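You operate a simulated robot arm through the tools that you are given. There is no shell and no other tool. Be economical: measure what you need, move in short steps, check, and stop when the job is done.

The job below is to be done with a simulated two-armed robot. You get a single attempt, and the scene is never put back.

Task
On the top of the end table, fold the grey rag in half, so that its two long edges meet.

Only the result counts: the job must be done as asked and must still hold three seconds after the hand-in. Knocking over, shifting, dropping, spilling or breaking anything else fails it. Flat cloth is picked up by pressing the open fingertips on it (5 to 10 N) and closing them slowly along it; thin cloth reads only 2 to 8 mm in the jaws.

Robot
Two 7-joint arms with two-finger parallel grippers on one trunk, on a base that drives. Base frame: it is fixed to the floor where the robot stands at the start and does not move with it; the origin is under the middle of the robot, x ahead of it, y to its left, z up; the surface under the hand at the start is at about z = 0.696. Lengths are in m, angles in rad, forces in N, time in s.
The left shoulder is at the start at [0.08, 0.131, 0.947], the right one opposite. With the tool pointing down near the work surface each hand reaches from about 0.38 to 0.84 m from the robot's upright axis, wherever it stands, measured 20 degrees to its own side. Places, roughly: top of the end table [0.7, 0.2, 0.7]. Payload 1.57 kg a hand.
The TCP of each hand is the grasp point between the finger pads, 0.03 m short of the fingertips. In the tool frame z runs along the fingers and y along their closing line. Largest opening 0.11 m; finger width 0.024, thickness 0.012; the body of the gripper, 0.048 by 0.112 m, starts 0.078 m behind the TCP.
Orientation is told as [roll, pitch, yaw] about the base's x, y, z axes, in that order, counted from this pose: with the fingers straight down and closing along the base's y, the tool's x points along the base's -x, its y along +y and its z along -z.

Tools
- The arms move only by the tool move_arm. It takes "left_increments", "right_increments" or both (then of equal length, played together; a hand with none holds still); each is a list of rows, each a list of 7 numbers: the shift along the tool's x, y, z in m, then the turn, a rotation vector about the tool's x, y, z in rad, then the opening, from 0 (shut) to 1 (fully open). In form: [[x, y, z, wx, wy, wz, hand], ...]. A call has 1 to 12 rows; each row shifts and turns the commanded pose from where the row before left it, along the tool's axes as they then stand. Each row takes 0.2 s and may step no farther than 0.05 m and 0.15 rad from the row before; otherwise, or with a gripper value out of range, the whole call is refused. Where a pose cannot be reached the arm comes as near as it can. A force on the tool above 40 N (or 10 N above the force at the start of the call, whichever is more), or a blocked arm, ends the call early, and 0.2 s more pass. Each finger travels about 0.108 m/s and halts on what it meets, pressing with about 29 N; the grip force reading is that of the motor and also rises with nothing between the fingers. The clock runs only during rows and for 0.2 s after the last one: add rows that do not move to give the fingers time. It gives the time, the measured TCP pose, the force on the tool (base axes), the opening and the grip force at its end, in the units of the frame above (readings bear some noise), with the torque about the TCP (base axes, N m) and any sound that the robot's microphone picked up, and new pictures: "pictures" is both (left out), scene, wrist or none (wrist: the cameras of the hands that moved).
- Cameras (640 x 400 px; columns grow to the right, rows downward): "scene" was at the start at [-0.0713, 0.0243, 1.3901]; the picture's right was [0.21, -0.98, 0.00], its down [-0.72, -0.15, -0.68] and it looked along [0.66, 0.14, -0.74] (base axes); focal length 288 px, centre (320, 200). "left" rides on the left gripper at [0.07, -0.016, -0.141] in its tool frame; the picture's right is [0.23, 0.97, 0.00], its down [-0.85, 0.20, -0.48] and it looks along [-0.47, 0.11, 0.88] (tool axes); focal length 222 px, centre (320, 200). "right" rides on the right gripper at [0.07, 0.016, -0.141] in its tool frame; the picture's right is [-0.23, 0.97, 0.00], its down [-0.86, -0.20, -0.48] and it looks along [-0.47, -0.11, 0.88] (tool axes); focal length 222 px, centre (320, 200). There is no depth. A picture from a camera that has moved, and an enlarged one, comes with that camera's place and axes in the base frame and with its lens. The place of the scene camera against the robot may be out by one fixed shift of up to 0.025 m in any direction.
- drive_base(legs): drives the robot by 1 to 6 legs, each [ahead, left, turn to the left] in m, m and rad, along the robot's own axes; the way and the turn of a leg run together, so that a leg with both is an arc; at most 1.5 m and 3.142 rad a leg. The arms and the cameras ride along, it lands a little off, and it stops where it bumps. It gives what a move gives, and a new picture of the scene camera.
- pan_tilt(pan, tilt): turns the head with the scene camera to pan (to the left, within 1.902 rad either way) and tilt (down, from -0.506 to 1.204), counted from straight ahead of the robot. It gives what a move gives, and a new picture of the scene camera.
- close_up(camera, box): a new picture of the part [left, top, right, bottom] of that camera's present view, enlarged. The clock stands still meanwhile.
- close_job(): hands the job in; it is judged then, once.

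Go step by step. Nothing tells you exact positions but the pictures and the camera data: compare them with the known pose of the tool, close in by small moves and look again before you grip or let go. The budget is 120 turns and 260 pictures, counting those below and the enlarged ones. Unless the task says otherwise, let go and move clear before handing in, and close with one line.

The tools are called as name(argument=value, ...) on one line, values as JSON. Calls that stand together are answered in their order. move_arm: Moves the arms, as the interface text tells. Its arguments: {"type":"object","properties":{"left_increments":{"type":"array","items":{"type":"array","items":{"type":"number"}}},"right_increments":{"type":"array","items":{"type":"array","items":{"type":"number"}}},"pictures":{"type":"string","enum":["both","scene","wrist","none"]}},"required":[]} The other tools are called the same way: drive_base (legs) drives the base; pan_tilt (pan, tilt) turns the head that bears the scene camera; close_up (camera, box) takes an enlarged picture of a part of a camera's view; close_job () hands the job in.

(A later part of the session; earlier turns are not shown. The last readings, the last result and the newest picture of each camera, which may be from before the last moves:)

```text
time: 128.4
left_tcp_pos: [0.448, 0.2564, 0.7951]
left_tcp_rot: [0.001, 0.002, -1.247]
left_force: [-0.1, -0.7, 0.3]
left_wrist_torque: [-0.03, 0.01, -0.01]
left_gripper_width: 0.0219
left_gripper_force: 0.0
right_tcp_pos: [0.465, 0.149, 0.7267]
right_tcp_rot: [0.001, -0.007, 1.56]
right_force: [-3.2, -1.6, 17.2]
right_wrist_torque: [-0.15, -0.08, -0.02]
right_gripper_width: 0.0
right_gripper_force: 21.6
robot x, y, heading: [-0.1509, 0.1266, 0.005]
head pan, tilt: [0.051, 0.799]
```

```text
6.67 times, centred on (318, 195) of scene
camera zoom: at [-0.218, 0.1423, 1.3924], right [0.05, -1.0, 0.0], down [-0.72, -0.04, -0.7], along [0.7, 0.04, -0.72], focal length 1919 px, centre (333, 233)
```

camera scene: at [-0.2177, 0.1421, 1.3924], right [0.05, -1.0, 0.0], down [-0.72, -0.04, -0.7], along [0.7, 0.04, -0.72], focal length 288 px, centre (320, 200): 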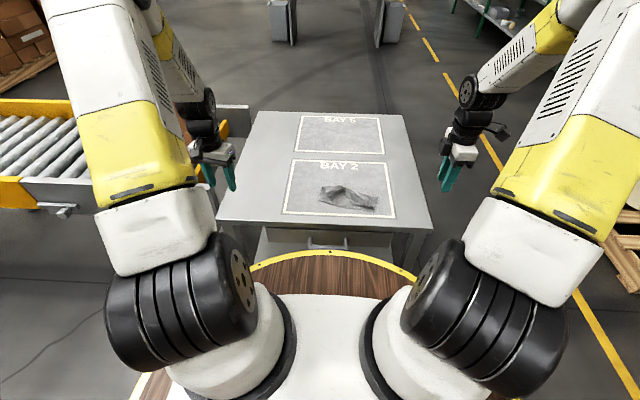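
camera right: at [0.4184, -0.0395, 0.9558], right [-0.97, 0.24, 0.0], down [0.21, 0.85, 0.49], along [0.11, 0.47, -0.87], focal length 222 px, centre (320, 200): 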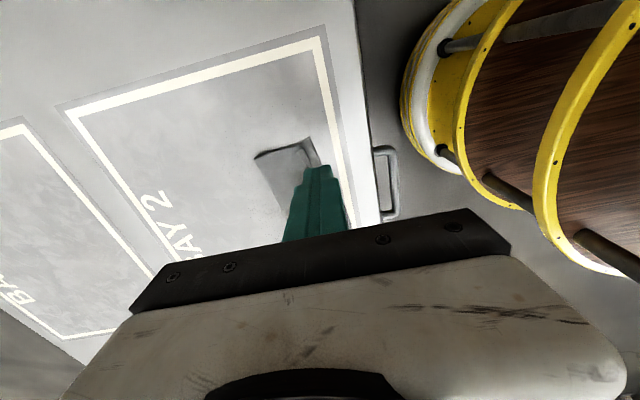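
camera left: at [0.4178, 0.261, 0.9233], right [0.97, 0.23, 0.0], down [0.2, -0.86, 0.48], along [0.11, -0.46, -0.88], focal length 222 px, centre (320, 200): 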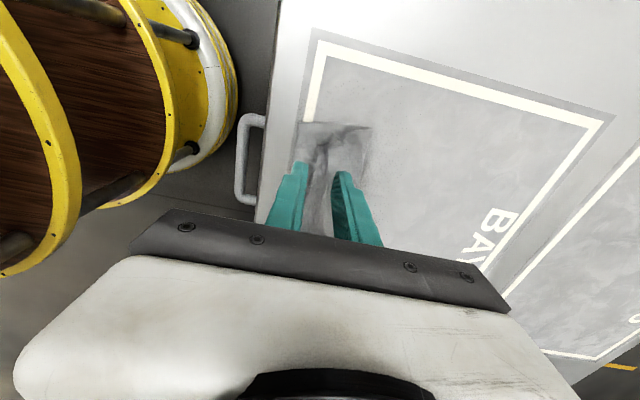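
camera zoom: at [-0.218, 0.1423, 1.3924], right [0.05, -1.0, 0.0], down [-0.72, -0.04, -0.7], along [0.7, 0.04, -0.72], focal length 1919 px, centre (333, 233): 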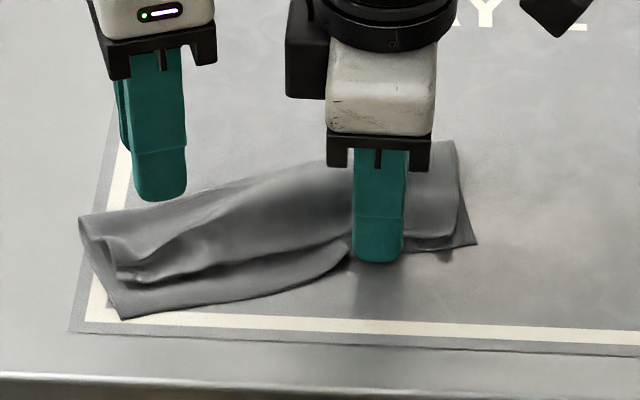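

The gap is down to about 1.7 cm along the whole left part and the ridge is flatter. I repeat the same: grip the remaining hump.

move_arm(left_increments=[[0.004, 0, 0.03, 0, 0, 0, 0.2], [0, 0, 0.022, 0, 0, 0, 0.2], [0, 0, 0.01, 0, 0, 0, 0.2], [0, 0, 0.003, 0, 0, 0, 0.2], [0, 0, 0.0005, 0, 0, 0, 0.15], [0, 0, 0, 0, 0, 0, 0.1], [0, 0, 0, 0, 0, 0, 0.05], [0, 0, 0, 0, 0, 0, 0], [0, 0, 0, 0, 0, 0, 0]], pictures="none")

close_up(camera="left", box=[220, 80, 420, 205])

```text
time: 130.4
left_tcp_pos: [0.4479, 0.2608, 0.7291]
left_tcp_rot: [0.001, 0.0, -1.247]
left_force: [1.9, 0.7, 11.4]
left_wrist_torque: [0.09, -0.03, 0.02]
left_gripper_width: 0.0023
left_gripper_force: 24.1
right_tcp_pos: [0.4671, 0.1482, 0.7279]
right_tcp_rot: [-0.001, -0.008, 1.56]
right_force: [-1.3, 0.1, 13.8]
right_wrist_torque: [-0.09, -0.11, 0.0]
right_gripper_width: 0.0
right_gripper_force: 21.7
robot x, y, heading: [-0.1482, 0.1308, 0.002]
head pan, tilt: [0.051, 0.799]
```

```text
3.20 times, centred on (320, 142) of left
camera zoom: at [0.4098, 0.3197, 0.871], right [0.85, 0.52, 0.0], down [0.46, -0.75, 0.48], along [0.25, -0.41, -0.88], focal length 711 px, centre (320, 384)
```

zoom: 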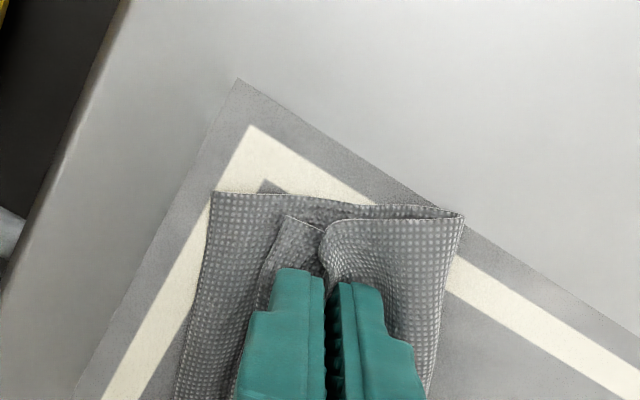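

move_arm(left_increments=[[0, -0.003, -0.009, 0.05, 0, 0, 0], [0, -0.005, -0.001, 0.05, 0, 0, 0], [0, -0.005, 0.003, 0, 0, 0, 0], [0, -0.002, 0.005, 0, 0, 0, 0], [0, 0, 0.003, 0, 0, 0, 0], [0, -0.0015, 0, 0, 0, 0, 0.03], [0, -0.0017, 0, 0, 0, 0, 0.06], [0, -0.0017, 0, 0, 0, 0, 0.09], [0, -0.0017, 0, 0, 0, 0, 0.12], [0, -0.0017, 0, 0, 0, 0, 0.15], [0, -0.0017, 0, 0, 0, 0, 0.18]], pictures="none")

close_up(camera="left", box=[220, 80, 420, 205])

```text
time: 132.8
left_tcp_pos: [0.4218, 0.2521, 0.7295]
left_tcp_rot: [-0.098, 0.002, -1.249]
left_force: [0.4, -0.3, 1.2]
left_wrist_torque: [0.02, -0.02, 0.0]
left_gripper_width: 0.0198
left_gripper_force: 0.3
right_tcp_pos: [0.4657, 0.1492, 0.7273]
right_tcp_rot: [0.0, -0.009, 1.561]
right_force: [-1.2, 0.4, 16.2]
right_wrist_torque: [-0.11, -0.1, -0.01]
right_gripper_width: 0.0001
right_gripper_force: 21.3
robot x, y, heading: [-0.1513, 0.1312, 0.006]
head pan, tilt: [0.051, 0.799]
```

```text
3.20 times, centred on (320, 142) of left
camera zoom: at [0.3982, 0.3153, 0.8727], right [0.85, 0.52, -0.1], down [0.51, -0.73, 0.46], along [0.17, -0.43, -0.89], focal length 711 px, centre (320, 384)
```

zoom: 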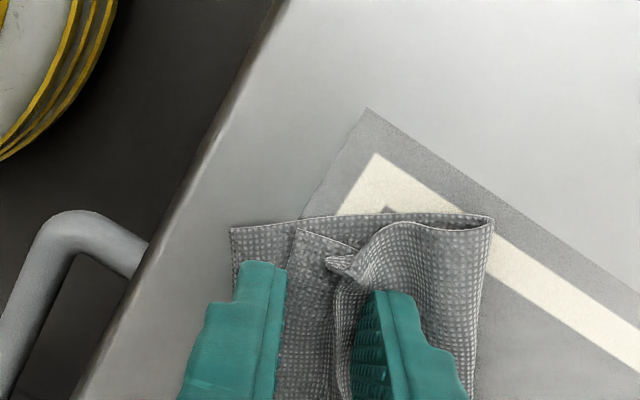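

move_arm(left_increments=[[0, 0, -0.005, 0, 0, 0, 0.2], [0, 0, -0.03, 0, 0, 0, 0.2], [0, 0, -0.04, -0.098, 0, 0, 0.2], [0.03, 0, -0.02, 0, 0, 0, 0.2]], right_increments=[[0, 0, -0.005, 0, 0, 0, 0], [0, 0, -0.03, 0, 0, 0, 0], [0, 0, -0.04, 0, 0, 0, 0], [0.04, 0, -0.02, 0, 0, 0, 0]], pictures="none")

close_up(camera="left", box=[180, 60, 460, 235])

close_up(camera="scene", box=[275, 175, 371, 235])

```text
time: 133.8
left_tcp_pos: [0.4199, 0.2838, 0.8251]
left_tcp_rot: [-0.003, 0.001, -1.247]
left_force: [-1.0, -1.2, 0.4]
left_wrist_torque: [-0.03, 0.03, -0.02]
left_gripper_width: 0.0222
left_gripper_force: 0.1
right_tcp_pos: [0.4672, 0.1076, 0.8234]
right_tcp_rot: [0.002, -0.009, 1.563]
right_force: [0.2, 0.8, -0.6]
right_wrist_torque: [0.03, 0.01, -0.01]
right_gripper_width: 0.0001
right_gripper_force: 21.7
robot x, y, heading: [-0.1474, 0.1287, 0.011]
head pan, tilt: [0.051, 0.799]
```

```text
2.29 times, centred on (320, 148) of left
camera zoom: at [0.3832, 0.3428, 0.9662], right [0.85, 0.52, 0.0], down [0.46, -0.75, 0.48], along [0.25, -0.41, -0.88], focal length 508 px, centre (320, 320)
```

zoom: 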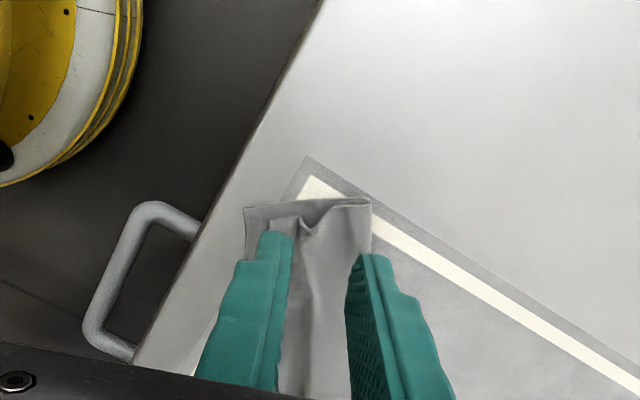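

```text
6.67 times, centred on (323, 205) of scene
camera zoom: at [-0.2172, 0.1423, 1.3924], right [0.06, -1.0, 0.0], down [-0.72, -0.04, -0.7], along [0.7, 0.04, -0.72], focal length 1919 px, centre (300, 167)
```

zoom: 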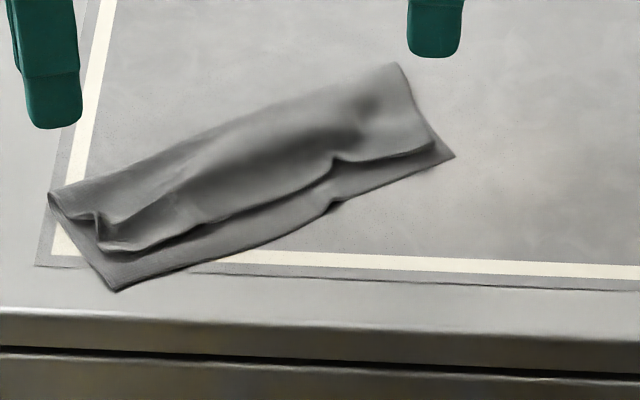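

The edges now run parallel over the whole length, about 1.6 cm apart, the slack sitting as a low hump in the upper layer. I'll push that hump like a ruck in a rug: far finger pinning the stack by the fold, near finger moving out. First I align over the left part and look.

move_arm(left_increments=[[0, 0, 0, 0, 0, -0.127, 0], [0, 0, 0, 0, 0, -0.126, 0], [-0.0233, 0.005, 0.01, 0, 0, 0, 0], [-0.0233, 0.005, 0.015, 0, 0, 0, 0], [0, 0, 0, 0, 0, 0, 0]], pictures="none")

close_up(camera="left", box=[200, 60, 440, 210])

```text
time: 135.0
left_tcp_pos: [0.4553, 0.2485, 0.8013]
left_tcp_rot: [-0.001, 0.002, -0.995]
left_force: [0.1, 0.9, 0.3]
left_wrist_torque: [-0.01, -0.04, 0.02]
left_gripper_width: 0.0
left_gripper_force: 21.2
right_tcp_pos: [0.4675, 0.1091, 0.823]
right_tcp_rot: [-0.001, -0.009, 1.561]
right_force: [0.4, 0.2, -0.6]
right_wrist_torque: [0.02, -0.04, -0.01]
right_gripper_width: 0.0
right_gripper_force: 20.9
robot x, y, heading: [-0.1482, 0.1308, 0.005]
head pan, tilt: [0.051, 0.799]
```

```text
2.67 times, centred on (320, 135) of left
camera zoom: at [0.4041, 0.2959, 0.9424], right [0.69, 0.72, 0.0], down [0.63, -0.61, 0.48], along [0.34, -0.33, -0.88], focal length 592 px, centre (320, 373)
```

zoom: 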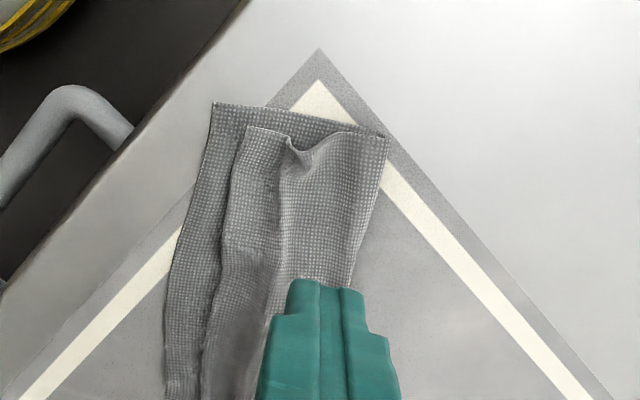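

I see lower edge, upper edge, ridge and fold clearly. I set the shut fingers down between ridge and fold, the far finger slightly lower.

move_arm(left_increments=[[0.0145, 0.003, 0.02, 0.05, 0, 0, 0], [0, 0, 0.025, 0.05, 0, 0, 0], [0, 0, 0.02, 0, 0, 0, 0], [0, 0, 0.004, 0, 0, 0, 0], [0, 0, 0.0015, 0, 0, 0, 0], [0, 0, 0, 0, 0, 0, 0]], pictures="none")

close_up(camera="left", box=[220, 80, 420, 205])

```text
time: 136.4
left_tcp_pos: [0.4456, 0.2613, 0.7303]
left_tcp_rot: [-0.101, 0.002, -0.995]
left_force: [-0.7, -0.3, 2.7]
left_wrist_torque: [0.0, -0.02, 0.02]
left_gripper_width: 0.0002
left_gripper_force: 21.1
right_tcp_pos: [0.4662, 0.108, 0.8231]
right_tcp_rot: [0.0, -0.009, 1.56]
right_force: [-0.1, 0.6, -0.6]
right_wrist_torque: [0.01, 0.02, -0.02]
right_gripper_width: 0.0001
right_gripper_force: 21.2
robot x, y, heading: [-0.1498, 0.1328, 0.003]
head pan, tilt: [0.051, 0.799]
```

```text
3.20 times, centred on (320, 142) of left
camera zoom: at [0.4063, 0.3169, 0.8719], right [0.69, 0.72, -0.1], down [0.67, -0.58, 0.45], along [0.27, -0.38, -0.89], focal length 711 px, centre (320, 384)
```

zoom: 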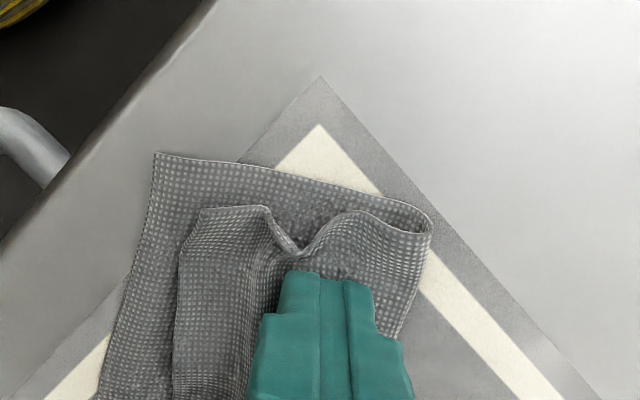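

The fingers sit in the groove right behind the hump. I press a little and open, pushing the hump towards the near edge.

move_arm(left_increments=[[0, 0, 0.0008, 0, 0, 0, 0], [0, -0.002, 0, 0, 0, 0, 0.037], [0, -0.002, 0, 0, 0, 0, 0.074], [0, -0.002, 0, 0, 0, 0, 0.11], [0, -0.002, 0, 0, 0, 0, 0.147], [0, -0.002, 0, 0, 0, 0, 0.184], [0, -0.002, 0, 0, 0, 0, 0.22], [0, -0.002, 0, 0, 0, 0, 0.257], [0, -0.002, 0, 0, 0, 0, 0.294]], pictures="none")

close_up(camera="left", box=[220, 80, 420, 205])

```text
time: 138.4
left_tcp_pos: [0.4326, 0.2527, 0.7306]
left_tcp_rot: [-0.103, 0.001, -0.994]
left_force: [0.7, -1.1, 11.3]
left_wrist_torque: [0.14, -0.22, -0.01]
left_gripper_width: 0.0315
left_gripper_force: 0.1
right_tcp_pos: [0.4661, 0.1081, 0.8234]
right_tcp_rot: [-0.002, -0.009, 1.563]
right_force: [1.0, 0.2, -0.5]
right_wrist_torque: [0.02, -0.04, -0.01]
right_gripper_width: 0.0
right_gripper_force: 21.2
robot x, y, heading: [-0.1457, 0.1298, 0.002]
head pan, tilt: [0.051, 0.799]
```

```text
3.20 times, centred on (320, 142) of left
camera zoom: at [0.3928, 0.3077, 0.8728], right [0.69, 0.72, -0.1], down [0.67, -0.58, 0.45], along [0.27, -0.38, -0.89], focal length 711 px, centre (320, 384)
```

zoom: 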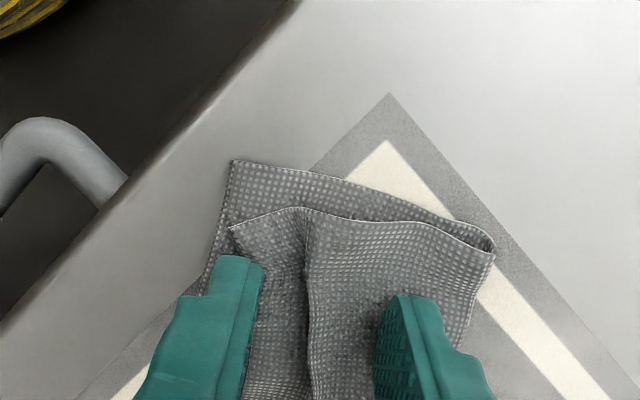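

Excellent: the lower layer stayed pinned and B's edge moved right out to the lower edge. I level the hand to press the strip down, then lift and look.

move_arm(left_increments=[[0, 0, 0, -0.06, 0, 0, 0.294], [0, 0, 0, 0, 0, 0, 0.294], [0, 0, -0.01, -0.04, 0, 0, 0.294], [0, 0, -0.04, 0, 0, 0, 0.294], [0, 0, -0.03, 0, 0, 0, 0.2]], pictures="none")

close_up(camera="left", box=[200, 60, 440, 210])

close_up(camera="scene", box=[275, 175, 371, 235])

```text
time: 139.6
left_tcp_pos: [0.4316, 0.253, 0.8105]
left_tcp_rot: [-0.001, 0.001, -0.994]
left_force: [0.4, -0.2, 0.0]
left_wrist_torque: [0.01, 0.0, -0.05]
left_gripper_width: 0.0222
left_gripper_force: 0.0
right_tcp_pos: [0.4669, 0.1084, 0.8226]
right_tcp_rot: [0.0, -0.009, 1.559]
right_force: [0.6, -1.1, -0.4]
right_wrist_torque: [-0.06, 0.01, -0.02]
right_gripper_width: 0.0
right_gripper_force: 20.6
robot x, y, heading: [-0.1498, 0.1316, 0.006]
head pan, tilt: [0.051, 0.799]
```

```text
2.67 times, centred on (320, 135) of left
camera zoom: at [0.3804, 0.3008, 0.952], right [0.69, 0.72, 0.0], down [0.63, -0.61, 0.48], along [0.34, -0.33, -0.88], focal length 592 px, centre (320, 373)
```

zoom: 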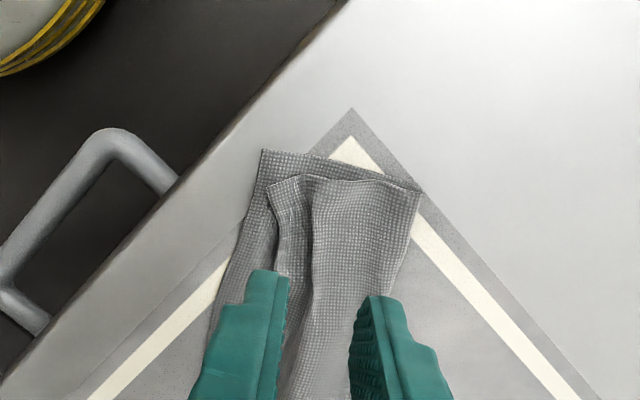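

```text
6.67 times, centred on (323, 205) of scene
camera zoom: at [-0.2174, 0.1421, 1.3924], right [0.05, -1.0, 0.0], down [-0.72, -0.04, -0.7], along [0.7, 0.04, -0.72], focal length 1919 px, centre (300, 167)
```

zoom: 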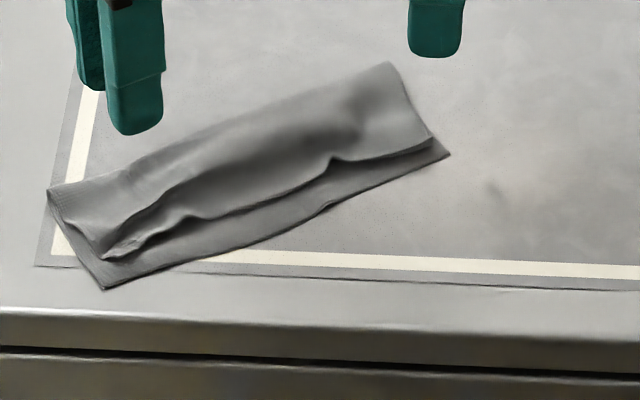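

It sprang back partly, but B is now within about 1 cm. The method works, so I repeat it at the next station along the edge (middle-left), in one go; the right hand moves away to make room.

move_arm(left_increments=[[-0.019, 0.008, 0.01, 0.05, 0, 0, 0], [-0.0193, 0.0082, 0.02, 0.05, 0, 0, 0], [0, 0, 0.03, 0, 0, 0, 0], [0, 0, 0.0195, 0, 0, 0, 0], [0, 0, 0.0018, 0, 0, 0, 0], [0, -0.0027, 0, 0, 0, 0, 0.05], [0, -0.0027, 0, 0, 0, 0, 0.1], [0, -0.0027, 0, 0, 0, 0, 0.15], [0, -0.0027, 0, 0, 0, 0, 0.2], [0, -0.0027, 0, 0, 0, 0, 0.25], [0, -0.0027, 0, 0, 0, 0, 0.3], [0, -0.0027, 0, 0, 0, 0, 0.35]], right_increments=[[0.04, 0, 0, 0, 0, 0, 0], [0.04, 0, 0, 0, 0, 0, 0], [0.04, 0, 0, 0, 0, 0, 0], [0.04, 0, 0, 0, 0, 0, 0], [0, 0, 0, 0, 0, 0, 0], [0, 0, 0, 0, 0, 0, 0], [0, 0, 0, 0, 0, 0, 0], [0, 0, 0, 0, 0, 0, 0], [0, 0, 0, 0, 0, 0, 0], [0, 0, 0, 0, 0, 0, 0], [0, 0, 0, 0, 0, 0, 0], [0, 0, 0, 0, 0, 0, 0]], pictures="none")

close_up(camera="left", box=[200, 60, 440, 210])

close_up(camera="scene", box=[275, 175, 371, 235])

```text
time: 142.2
left_tcp_pos: [0.4458, 0.2142, 0.73]
left_tcp_rot: [-0.1, 0.001, -0.994]
left_force: [2.1, -1.6, 12.5]
left_wrist_torque: [0.18, -0.39, -0.08]
left_gripper_width: 0.0378
left_gripper_force: 0.2
right_tcp_pos: [0.4652, -0.0518, 0.8188]
right_tcp_rot: [0.002, -0.009, 1.56]
right_force: [0.7, -0.2, -0.2]
right_wrist_torque: [-0.01, 0.0, 0.0]
right_gripper_width: 0.0
right_gripper_force: 21.4
robot x, y, heading: [-0.1477, 0.1282, 0.007]
head pan, tilt: [0.051, 0.799]
```

```text
2.67 times, centred on (320, 135) of left
camera zoom: at [0.4066, 0.2711, 0.873], right [0.69, 0.72, -0.1], down [0.67, -0.58, 0.46], along [0.27, -0.38, -0.89], focal length 592 px, centre (320, 373)
```

zoom: 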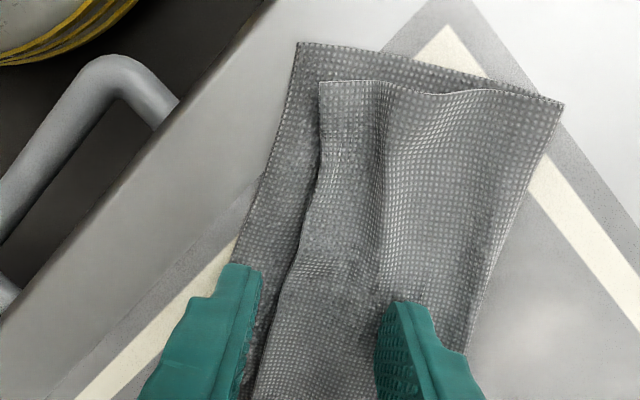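

```text
6.67 times, centred on (323, 205) of scene
camera zoom: at [-0.2179, 0.142, 1.3924], right [0.05, -1.0, 0.0], down [-0.72, -0.04, -0.7], along [0.7, 0.04, -0.72], focal length 1919 px, centre (300, 167)
```

zoom: 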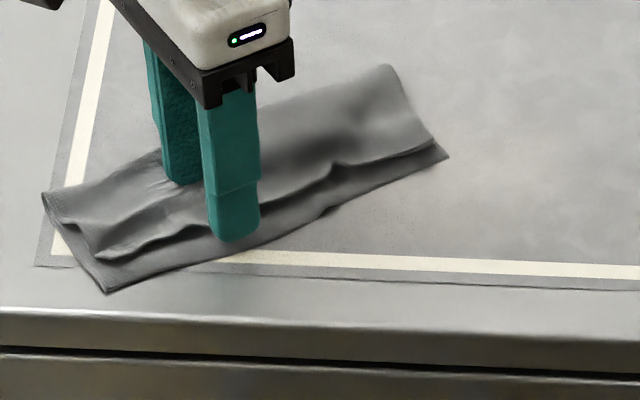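

The pin holds and the upper edge advances here too. I push on further, then level to press it down.

move_arm(left_increments=[[0, -0.0027, 0, 0, 0, 0, 0.4], [0, -0.0027, 0, 0, 0, 0, 0.45], [0, -0.0027, 0, 0, 0, 0, 0.5], [0, 0, 0.0003, -0.05, 0, 0, 0.5], [0, 0, 0, 0, 0, 0, 0.5], [0, 0, -0.01, -0.05, 0, 0, 0.5], [0, 0, -0.04, 0, 0, 0, 0.4], [0, 0, -0.03, 0, 0, 0, 0]], pictures="none")

close_up(camera="left", box=[180, 60, 460, 235])

close_up(camera="scene", box=[275, 175, 371, 235])

```text
time: 144.0
left_tcp_pos: [0.4404, 0.211, 0.8109]
left_tcp_rot: [-0.003, 0.001, -0.994]
left_force: [-0.2, 0.1, 0.3]
left_wrist_torque: [0.01, 0.02, 0.02]
left_gripper_width: 0.0002
left_gripper_force: 21.1
right_tcp_pos: [0.4645, -0.0522, 0.82]
right_tcp_rot: [0.0, -0.009, 1.561]
right_force: [0.3, -0.7, 0.1]
right_wrist_torque: [-0.02, 0.06, 0.0]
right_gripper_width: 0.0
right_gripper_force: 21.4
robot x, y, heading: [-0.1499, 0.1306, 0.007]
head pan, tilt: [0.051, 0.799]
```

```text
2.29 times, centred on (320, 148) of left
camera zoom: at [0.3892, 0.2592, 0.9529], right [0.69, 0.72, 0.0], down [0.64, -0.61, 0.48], along [0.34, -0.33, -0.88], focal length 508 px, centre (320, 320)
```

zoom: 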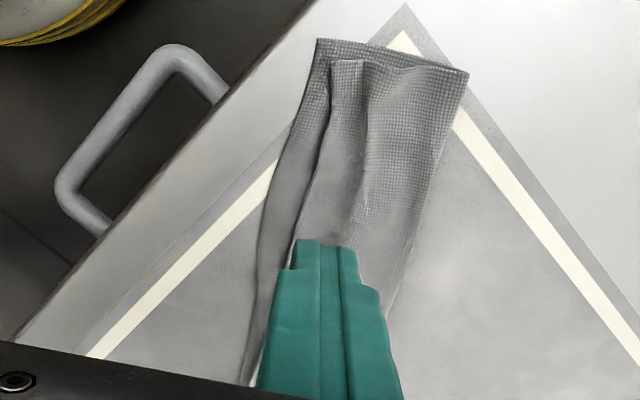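

```text
6.67 times, centred on (323, 205) of scene
camera zoom: at [-0.2174, 0.1421, 1.3924], right [0.05, -1.0, 0.0], down [-0.72, -0.04, -0.7], along [0.7, 0.04, -0.72], focal length 1919 px, centre (300, 167)
```

zoom: 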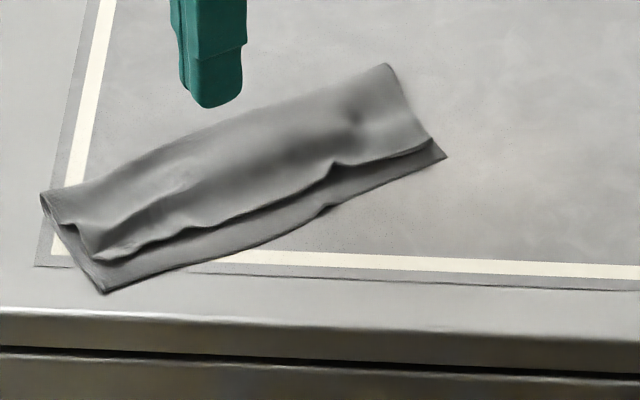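

The spread springs back since the fold loop is pinned there. Better to pin the lower layer right on its bare strip with the near finger, and use the far finger behind the hump to push the upper layer out by closing, so that the loop can roll. I try it at the middle station.

move_arm(left_increments=[[-0.0058, -0.0013, 0.02, -0.05, 0, 0, 0.255], [0, -0.0015, 0.03, -0.05, 0, 0, 0.255], [0, -0.0025, 0.025, 0, 0, 0, 0.255], [0, -0.0006, 0.0064, 0, 0, 0, 0.255], [0, 0, 0, 0, 0, 0, 0.255]], pictures="none")

close_up(camera="left", box=[220, 80, 420, 205])

```text
time: 145.2
left_tcp_pos: [0.4415, 0.2059, 0.731]
left_tcp_rot: [0.097, 0.002, -0.994]
left_force: [-0.9, 0.2, 4.6]
left_wrist_torque: [-0.07, 0.07, -0.05]
left_gripper_width: 0.0281
left_gripper_force: 0.2
right_tcp_pos: [0.4651, -0.0521, 0.8197]
right_tcp_rot: [0.001, -0.008, 1.56]
right_force: [-0.9, 0.3, 0.3]
right_wrist_torque: [0.02, 0.0, -0.01]
right_gripper_width: 0.0001
right_gripper_force: 21.3
robot x, y, heading: [-0.1493, 0.1325, 0.004]
head pan, tilt: [0.051, 0.799]
```

```text
3.20 times, centred on (320, 142) of left
camera zoom: at [0.3788, 0.2455, 0.8692], right [0.69, 0.72, 0.1], down [0.59, -0.64, 0.49], along [0.42, -0.28, -0.86], focal length 711 px, centre (320, 384)
```

zoom: 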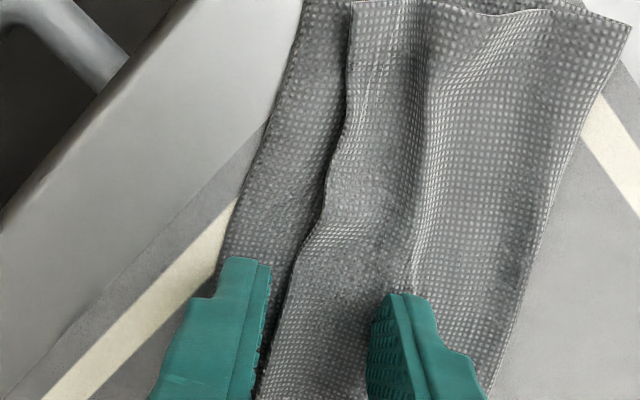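

The near finger stands on the bare strip and the far one on the hump. I press and close, keeping the near finger in place.

move_arm(left_increments=[[0, 0, 0.001, 0, 0, 0, 0.255], [0, -0.0013, 0, 0, 0, 0, 0.231], [0, -0.0013, 0, 0, 0, 0, 0.207], [0, -0.0013, 0, 0, 0, 0, 0.183], [0, -0.0013, 0, 0, 0, 0, 0.159], [0, -0.0013, 0, 0, 0, 0, 0.135], [0, -0.0013, 0, 0, 0, 0, 0.111], [0, -0.0013, 0, 0, 0, 0, 0.09]], pictures="none")

close_up(camera="left", box=[220, 80, 420, 205])

close_up(camera="scene", box=[275, 175, 371, 235])

```text
time: 147.0
left_tcp_pos: [0.4356, 0.2004, 0.7278]
left_tcp_rot: [0.101, 0.0, -0.996]
left_force: [5.5, 0.4, 33.7]
left_wrist_torque: [-0.24, 0.07, 0.04]
left_gripper_width: 0.0066
left_gripper_force: 0.0
right_tcp_pos: [0.4644, -0.0525, 0.8204]
right_tcp_rot: [-0.001, -0.009, 1.559]
right_force: [0.2, -0.3, 0.2]
right_wrist_torque: [-0.04, 0.01, -0.04]
right_gripper_width: 0.0002
right_gripper_force: 21.7
robot x, y, heading: [-0.1457, 0.1301, 0.008]
head pan, tilt: [0.051, 0.799]
```

```text
3.20 times, centred on (320, 142) of left
camera zoom: at [0.3714, 0.2408, 0.8677], right [0.69, 0.72, 0.1], down [0.59, -0.64, 0.5], along [0.42, -0.28, -0.86], focal length 711 px, centre (320, 384)
```

zoom: 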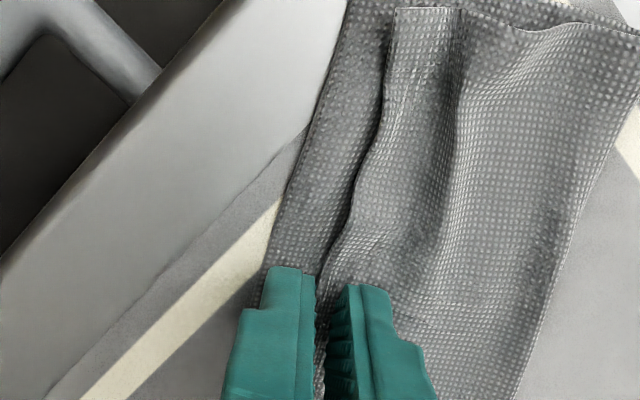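

```text
6.67 times, centred on (323, 205) of scene
camera zoom: at [-0.2183, 0.142, 1.3923], right [0.06, -1.0, 0.0], down [-0.72, -0.04, -0.7], along [0.7, 0.04, -0.72], focal length 1919 px, centre (300, 167)
```

zoom: 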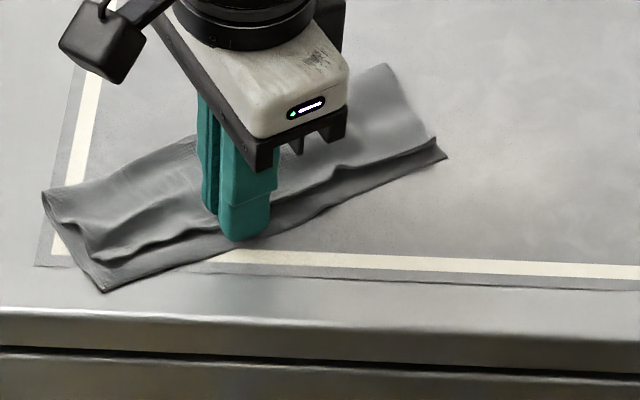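

The upper edge came up against the near finger with the lower layer unmoved. I lift and check how much stays.

move_arm(left_increments=[[0, 0, -0.003, 0, 0, 0, 0.09], [0, 0.001, -0.02, 0, 0, 0, 0.12], [0, 0, -0.04, -0.05, 0, 0, 0.2], [0, 0, -0.02, -0.0, 0, 0, 0.2], [0, 0, 0, 0.05, 0, 0, 0.2]], pictures="none")

close_up(camera="left", box=[180, 60, 460, 235])

close_up(camera="scene", box=[275, 175, 371, 235])

```text
time: 148.2
left_tcp_pos: [0.4272, 0.1963, 0.8085]
left_tcp_rot: [0.099, 0.002, -0.994]
left_force: [0.7, 0.0, -0.6]
left_wrist_torque: [0.05, 0.0, -0.03]
left_gripper_width: 0.0222
left_gripper_force: 0.1
right_tcp_pos: [0.4647, -0.0523, 0.8208]
right_tcp_rot: [0.001, -0.008, 1.561]
right_force: [-1.0, 0.1, 0.4]
right_wrist_torque: [0.0, 0.0, 0.0]
right_gripper_width: 0.0
right_gripper_force: 21.9
robot x, y, heading: [-0.1499, 0.1283, 0.006]
head pan, tilt: [0.051, 0.799]
```

```text
2.29 times, centred on (320, 148) of left
camera zoom: at [0.3633, 0.2357, 0.9482], right [0.69, 0.72, 0.1], down [0.59, -0.64, 0.49], along [0.41, -0.28, -0.86], focal length 508 px, centre (320, 320)
```

zoom: 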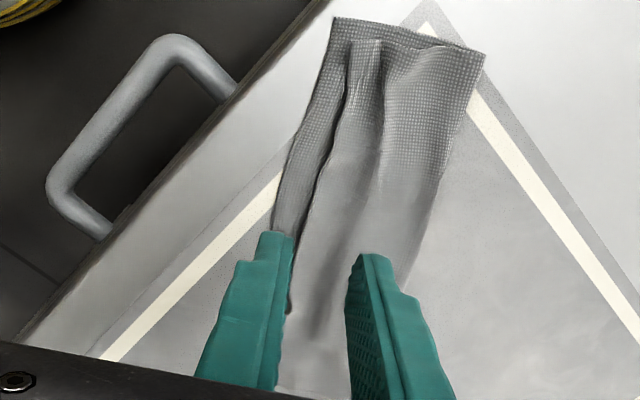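

```text
6.67 times, centred on (323, 205) of scene
camera zoom: at [-0.2177, 0.1419, 1.3924], right [0.05, -1.0, 0.0], down [-0.72, -0.04, -0.7], along [0.7, 0.04, -0.72], focal length 1919 px, centre (300, 167)
```

zoom: 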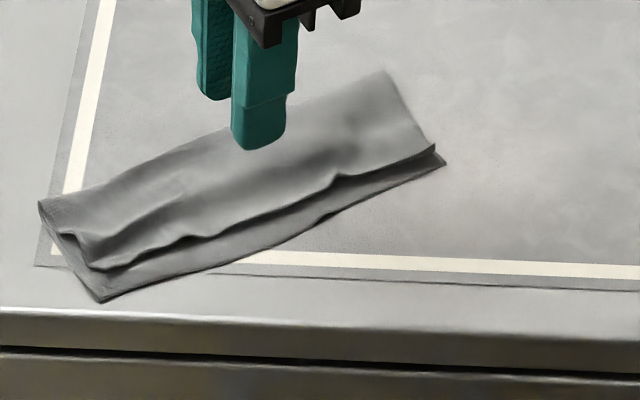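

That held: the lower layer didn't move and the upper edge stays much closer (about 1 cm). I repeat it near B, with the near finger half off the lower edge.

move_arm(left_increments=[[0.0251, 0.0058, 0, 0, 0, 0, 0.29], [0.0251, 0.0048, 0.01, 0, 0, 0, 0.29], [0, -0.003, 0.03, 0, 0, 0, 0.29], [0, -0.003, 0.03, 0, 0, 0, 0.29], [0, -0.0008, 0.008, 0, 0, 0, 0.29], [0, 0, 0.0005, 0, 0, 0, 0.29]], pictures="none")

close_up(camera="left", box=[220, 80, 420, 205])

```text
time: 149.6
left_tcp_pos: [0.4092, 0.2461, 0.7312]
left_tcp_rot: [0.097, 0.003, -0.995]
left_force: [0.5, 0.4, 0.8]
left_wrist_torque: [0.0, -0.03, 0.02]
left_gripper_width: 0.0321
left_gripper_force: 0.1
right_tcp_pos: [0.4642, -0.0519, 0.8198]
right_tcp_rot: [0.0, -0.008, 1.561]
right_force: [0.6, 1.3, -0.1]
right_wrist_torque: [0.02, 0.01, 0.03]
right_gripper_width: 0.0002
right_gripper_force: 21.9
robot x, y, heading: [-0.1483, 0.1284, 0.001]
head pan, tilt: [0.051, 0.799]
```

```text
3.20 times, centred on (320, 142) of left
camera zoom: at [0.346, 0.2857, 0.8708], right [0.69, 0.72, 0.1], down [0.59, -0.64, 0.49], along [0.42, -0.28, -0.86], focal length 711 px, centre (320, 384)
```

zoom: 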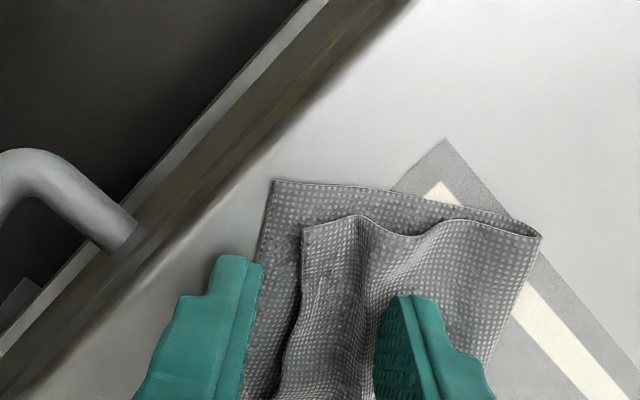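

Perfect placement: near finger at the lower edge, far finger in the groove behind the hump. I press and close partway.

move_arm(left_increments=[[0, 0, 0.0013, 0, 0, 0, 0.29], [0, -0.0016, 0, 0, 0, 0, 0.26], [0, -0.0016, 0, 0, 0, 0, 0.23], [0, -0.0016, 0, 0, 0, 0, 0.2], [0, -0.0016, 0, 0, 0, 0, 0.17], [0, -0.0016, 0, 0, 0, 0, 0.14], [0, -0.001, 0, 0, 0, 0, 0.12]], pictures="none")

close_up(camera="left", box=[220, 80, 420, 205])

```text
time: 151.2
left_tcp_pos: [0.4027, 0.2404, 0.7297]
left_tcp_rot: [0.098, 0.003, -0.995]
left_force: [-0.9, -0.3, 0.0]
left_wrist_torque: [0.0, -0.01, -0.01]
left_gripper_width: 0.0131
left_gripper_force: 0.2
right_tcp_pos: [0.4641, -0.0504, 0.8199]
right_tcp_rot: [0.0, -0.009, 1.56]
right_force: [-0.4, 0.0, 0.7]
right_wrist_torque: [0.03, 0.03, -0.01]
right_gripper_width: 0.0
right_gripper_force: 21.4
robot x, y, heading: [-0.147, 0.1335, -0.001]
head pan, tilt: [0.051, 0.799]
```

```text
3.20 times, centred on (320, 142) of left
camera zoom: at [0.3391, 0.28, 0.8695], right [0.69, 0.72, 0.1], down [0.59, -0.64, 0.49], along [0.42, -0.28, -0.86], focal length 711 px, centre (320, 384)
```

zoom: 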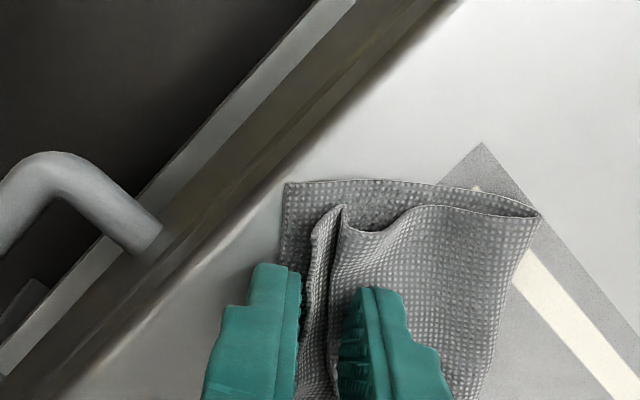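

The edge has reached the near finger. I lift straight off and look.

move_arm(left_increments=[[0, 0, -0.004, 0, 0, 0, 0.15], [0, 0.002, -0.02, 0, 0, 0, 0.2], [0, 0.002, -0.03, 0, 0, 0, 0.2], [0, 0, -0.02, 0, 0, 0, 0.2], [0, 0, 0, 0, 0, 0, 0.2]], pictures="none")

close_up(camera="left", box=[180, 60, 460, 235])

close_up(camera="scene", box=[275, 175, 371, 235])

```text
time: 152.4
left_tcp_pos: [0.4003, 0.2376, 0.8051]
left_tcp_rot: [0.098, 0.003, -0.996]
left_force: [0.8, 0.8, 0.3]
left_wrist_torque: [0.0, 0.0, 0.0]
left_gripper_width: 0.0219
left_gripper_force: 0.2
right_tcp_pos: [0.4668, -0.0524, 0.8204]
right_tcp_rot: [0.0, -0.009, 1.56]
right_force: [0.3, -0.4, -0.5]
right_wrist_torque: [-0.01, 0.03, -0.02]
right_gripper_width: 0.0002
right_gripper_force: 21.2
robot x, y, heading: [-0.1503, 0.134, 0.008]
head pan, tilt: [0.051, 0.799]
```

```text
2.29 times, centred on (320, 148) of left
camera zoom: at [0.3363, 0.2782, 0.9439], right [0.69, 0.72, 0.1], down [0.59, -0.64, 0.49], along [0.41, -0.28, -0.86], focal length 508 px, centre (320, 320)
```

zoom: 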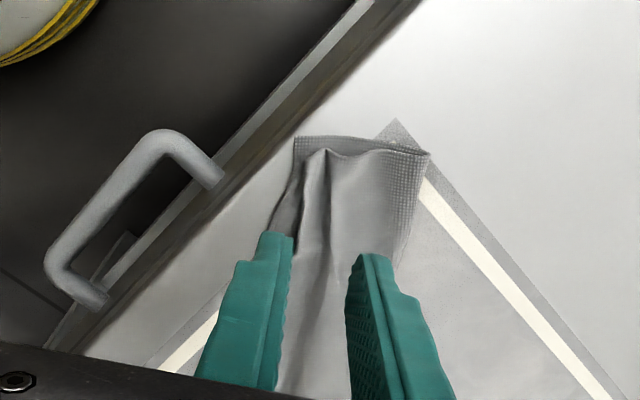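

```text
6.67 times, centred on (323, 205) of scene
camera zoom: at [-0.2176, 0.1421, 1.3924], right [0.05, -1.0, 0.0], down [-0.72, -0.04, -0.7], along [0.7, 0.04, -0.72], focal length 1919 px, centre (300, 167)
```

zoom: 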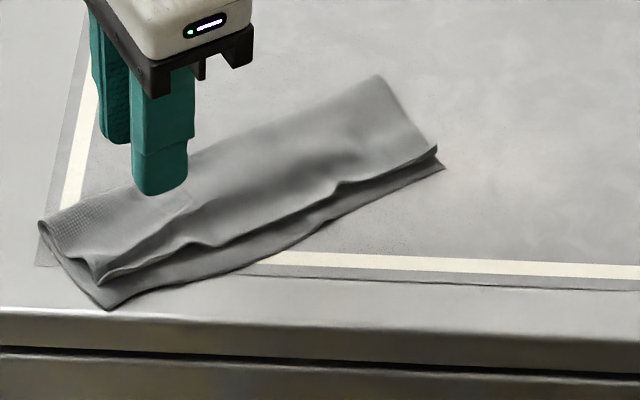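

B still lacks about 1 cm because the near finger wasn't really pressing. I repeat there with a firm pin.

move_arm(left_increments=[[0, 0.001, 0.03, 0, 0, 0, 0.29], [0, -0.001, 0.03, 0, 0, 0, 0.29], [0, 0, 0.0125, 0, 0, 0, 0.29], [0, 0, 0.003, 0, 0, 0, 0.29], [0, 0, 0.0015, 0, 0, 0, 0.29], [0, -0.0016, 0, 0, 0, 0, 0.26], [0, -0.0016, 0, 0, 0, 0, 0.23], [0, -0.0016, 0, 0, 0, 0, 0.2], [0, -0.0016, 0, 0, 0, 0, 0.17], [0, -0.0016, 0, 0, 0, 0, 0.14]], pictures="none")

close_up(camera="left", box=[220, 80, 420, 205])

```text
time: 154.6
left_tcp_pos: [0.3997, 0.2379, 0.7281]
left_tcp_rot: [0.1, 0.003, -0.995]
left_force: [5.6, -0.4, 27.2]
left_wrist_torque: [-0.2, -0.09, 0.03]
left_gripper_width: 0.0114
left_gripper_force: 0.0
right_tcp_pos: [0.4645, -0.0522, 0.8201]
right_tcp_rot: [0.0, -0.008, 1.56]
right_force: [-0.6, -0.4, -0.4]
right_wrist_torque: [0.04, 0.04, -0.01]
right_gripper_width: 0.0
right_gripper_force: 20.9
robot x, y, heading: [-0.1458, 0.1277, -0.002]
head pan, tilt: [0.051, 0.799]
```

```text
3.20 times, centred on (320, 142) of left
camera zoom: at [0.3362, 0.2779, 0.8671], right [0.69, 0.72, 0.1], down [0.59, -0.64, 0.5], along [0.42, -0.28, -0.86], focal length 711 px, centre (320, 384)
```

zoom: 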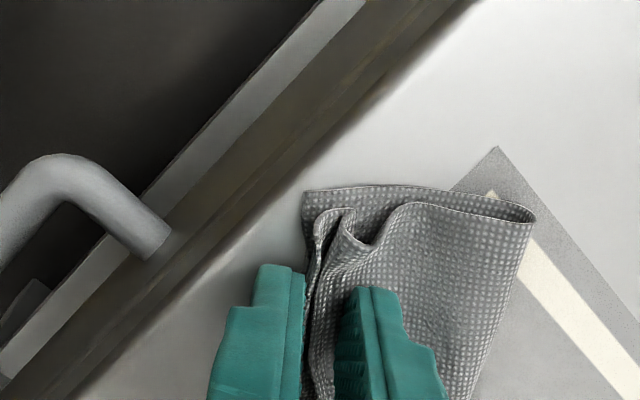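

B's edge now lies practically on the lower edge. I ease off, lift and check.

move_arm(left_increments=[[0, 0, -0.003, 0, 0, 0, 0.14], [0, 0, -0.01, 0, 0, 0, 0.15], [0, 0.002, -0.03, 0, 0, 0, 0.2], [0, 0.002, -0.035, 0, 0, 0, 0.2], [0, 0, 0, 0, 0, 0, 0.2]], pictures="none")

close_up(camera="left", box=[180, 60, 460, 235])

close_up(camera="scene", box=[275, 175, 371, 235])

```text
time: 155.8
left_tcp_pos: [0.3971, 0.2354, 0.8051]
left_tcp_rot: [0.097, 0.005, -0.995]
left_force: [-0.1, -0.1, 0.1]
left_wrist_torque: [0.02, 0.02, -0.01]
left_gripper_width: 0.0219
left_gripper_force: 0.1
right_tcp_pos: [0.4649, -0.0514, 0.819]
right_tcp_rot: [-0.001, -0.01, 1.559]
right_force: [1.0, -0.1, -0.8]
right_wrist_torque: [0.02, -0.03, 0.0]
right_gripper_width: 0.0
right_gripper_force: 21.7
robot x, y, heading: [-0.1505, 0.1265, -0.001]
head pan, tilt: [0.051, 0.799]
```

```text
2.29 times, centred on (320, 148) of left
camera zoom: at [0.3337, 0.2762, 0.9439], right [0.69, 0.72, 0.1], down [0.59, -0.64, 0.49], along [0.41, -0.28, -0.86], focal length 508 px, centre (320, 320)
```

zoom: 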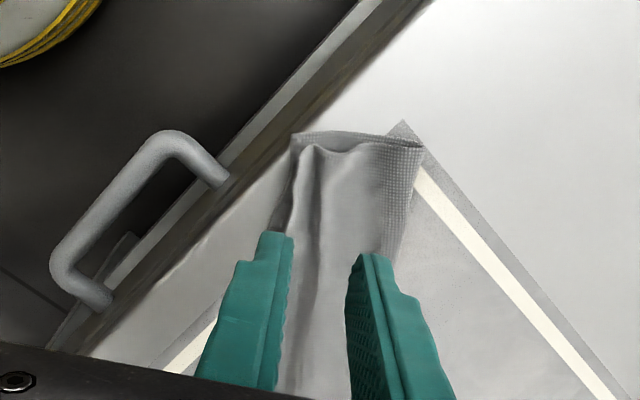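

```text
6.67 times, centred on (323, 205) of scene
camera zoom: at [-0.2176, 0.142, 1.3924], right [0.05, -1.0, 0.0], down [-0.72, -0.04, -0.7], along [0.7, 0.04, -0.72], focal length 1919 px, centre (300, 167)
```

zoom: 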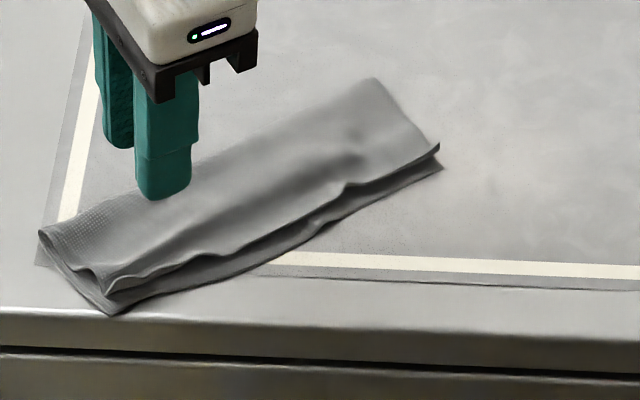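

B and the left part are now within several millimetres. The largest gap is right of the middle, so I repeat there.

move_arm(left_increments=[[-0.0424, 0.0062, 0, 0, 0, 0, 0.29], [-0.0424, 0.0062, 0.005, 0, 0, 0, 0.29], [0, -0.003, 0.03, 0, 0, 0, 0.29], [0, -0.003, 0.03, 0, 0, 0, 0.29], [0, -0.0012, 0.009, 0, 0, 0, 0.29], [0, 0, 0.0028, 0, 0, 0, 0.29], [0, -0.0015, 0, 0, 0, 0, 0.262], [0, -0.0015, 0, 0, 0, 0, 0.235], [0, -0.0015, 0, 0, 0, 0, 0.208], [0, -0.0015, 0, 0, 0, 0, 0.181], [0, -0.0015, 0, 0, 0, 0, 0.155], [0, -0.0015, 0, 0, 0, 0, 0.13]], pictures="none")

close_up(camera="left", box=[220, 80, 420, 205])

```text
time: 158.4
left_tcp_pos: [0.4454, 0.1655, 0.7296]
left_tcp_rot: [0.1, -0.001, -0.995]
left_force: [2.5, 2.4, 18.9]
left_wrist_torque: [-0.01, 0.09, -0.02]
left_gripper_width: 0.0106
left_gripper_force: 0.0
right_tcp_pos: [0.465, -0.0505, 0.8192]
right_tcp_rot: [0.0, -0.008, 1.56]
right_force: [-0.1, -0.9, 0.8]
right_wrist_torque: [0.02, 0.02, 0.04]
right_gripper_width: 0.0002
right_gripper_force: 21.1
robot x, y, heading: [-0.1494, 0.1294, 0.004]
head pan, tilt: [0.051, 0.799]
```

```text
3.20 times, centred on (320, 142) of left
camera zoom: at [0.382, 0.2066, 0.8681], right [0.69, 0.72, 0.1], down [0.59, -0.64, 0.5], along [0.42, -0.28, -0.86], focal length 711 px, centre (320, 384)
```

zoom: 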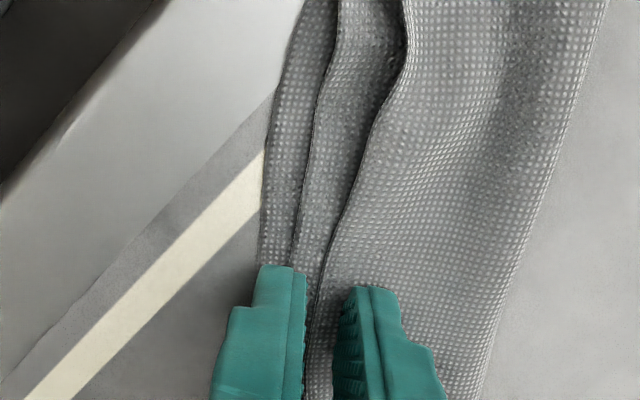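

move_arm(left_increments=[[0, 0, -0.003, 0, 0, 0, 0.13], [0, 0, -0.01, 0, 0, 0, 0.15], [0, 0.002, -0.03, -0.05, 0, 0, 0.2], [0, 0.002, -0.035, 0.05, 0, 0, 0.2], [0.03, 0, -0.02, 0, 0, 0, 0.2], [0.03, 0, 0, 0, 0, 0, 0]], pictures="none")

close_up(camera="left", box=[150, 40, 470, 240])

close_up(camera="scene", box=[275, 175, 371, 235])

```text
time: 159.8
left_tcp_pos: [0.4042, 0.2134, 0.8263]
left_tcp_rot: [0.097, 0.002, -0.997]
left_force: [0.4, -1.3, 0.0]
left_wrist_torque: [0.02, 0.0, 0.0]
left_gripper_width: 0.0
left_gripper_force: 21.2
right_tcp_pos: [0.4642, -0.0524, 0.8197]
right_tcp_rot: [0.0, -0.011, 1.56]
right_force: [-0.3, 0.2, -0.6]
right_wrist_torque: [-0.01, -0.01, 0.03]
right_gripper_width: 0.0
right_gripper_force: 21.1
robot x, y, heading: [-0.1501, 0.1331, 0.004]
head pan, tilt: [0.051, 0.799]
```

```text
2.00 times, centred on (310, 140) of left
camera zoom: at [0.3415, 0.2536, 0.9647], right [0.69, 0.72, 0.1], down [0.59, -0.64, 0.49], along [0.42, -0.28, -0.86], focal length 444 px, centre (340, 320)
```

zoom: 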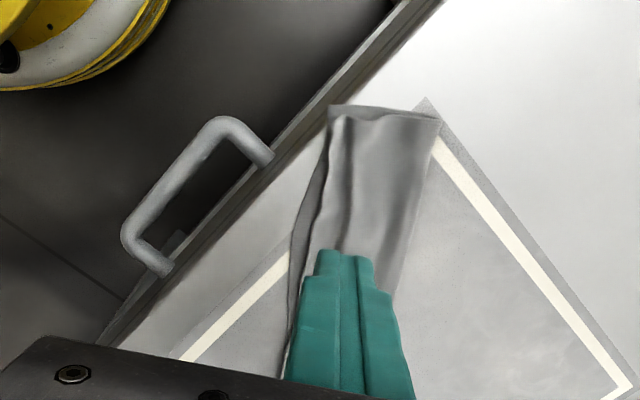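

```text
6.67 times, centred on (323, 205) of scene
camera zoom: at [-0.2175, 0.1418, 1.3924], right [0.05, -1.0, 0.0], down [-0.72, -0.04, -0.7], along [0.7, 0.04, -0.72], focal length 1919 px, centre (300, 167)
```

zoom: 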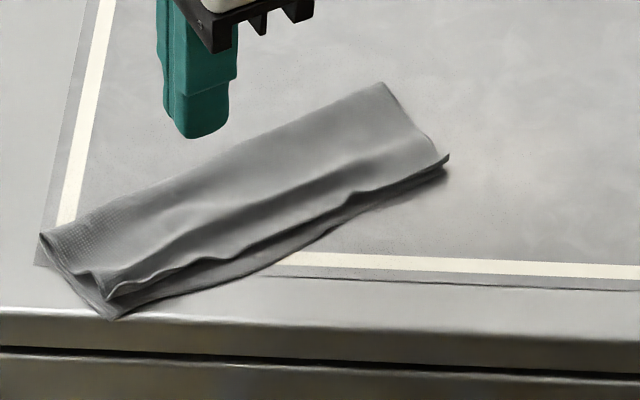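

The right end now matches; only the middle still shows about 1 cm, since the lower edge bows there. One more push at that spot.

move_arm(left_increments=[[-0.0135, 0, 0.02, 0, 0, 0, 0.29], [-0.0135, 0, 0.03, 0, 0, 0, 0.29], [0, -0.0025, 0.03, 0, 0, 0, 0.29], [0, -0.0018, 0.0145, 0, 0, 0, 0.29], [0, -0.001, 0.0033, 0, 0, 0, 0.29], [0, -0.001, 0, 0, 0, 0, 0.262], [0, -0.001, 0, 0, 0, 0, 0.235], [0, -0.001, 0, 0, 0, 0, 0.208], [0, -0.001, 0, 0, 0, 0, 0.181], [0, -0.001, 0, 0, 0, 0, 0.155], [0, -0.001, 0, 0, 0, 0, 0.13]], pictures="none")

close_up(camera="left", box=[220, 80, 420, 205])

```text
time: 162.2
left_tcp_pos: [0.4193, 0.1878, 0.7276]
left_tcp_rot: [0.1, 0.004, -0.995]
left_force: [-1.2, -0.3, 28.1]
left_wrist_torque: [-0.12, 0.25, 0.03]
left_gripper_width: 0.0131
left_gripper_force: 0.0
right_tcp_pos: [0.4644, -0.0507, 0.8198]
right_tcp_rot: [-0.001, -0.01, 1.56]
right_force: [-1.0, 0.3, -0.1]
right_wrist_torque: [-0.01, 0.0, -0.01]
right_gripper_width: 0.0
right_gripper_force: 20.7
robot x, y, heading: [-0.1506, 0.1281, -0.0]
head pan, tilt: [0.051, 0.799]
```

```text
3.20 times, centred on (320, 142) of left
camera zoom: at [0.3564, 0.2294, 0.8674], right [0.69, 0.72, 0.1], down [0.59, -0.64, 0.5], along [0.42, -0.28, -0.86], focal length 711 px, centre (320, 384)
```

zoom: 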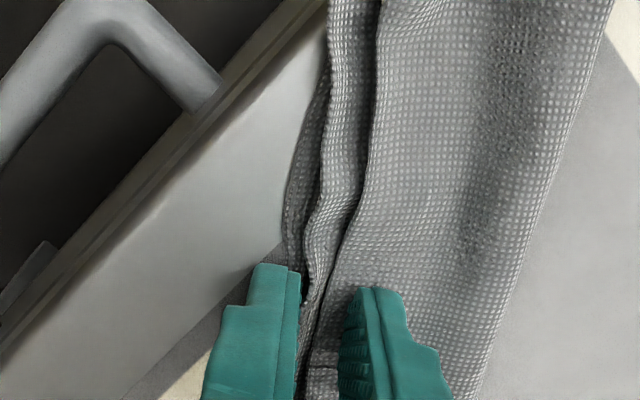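

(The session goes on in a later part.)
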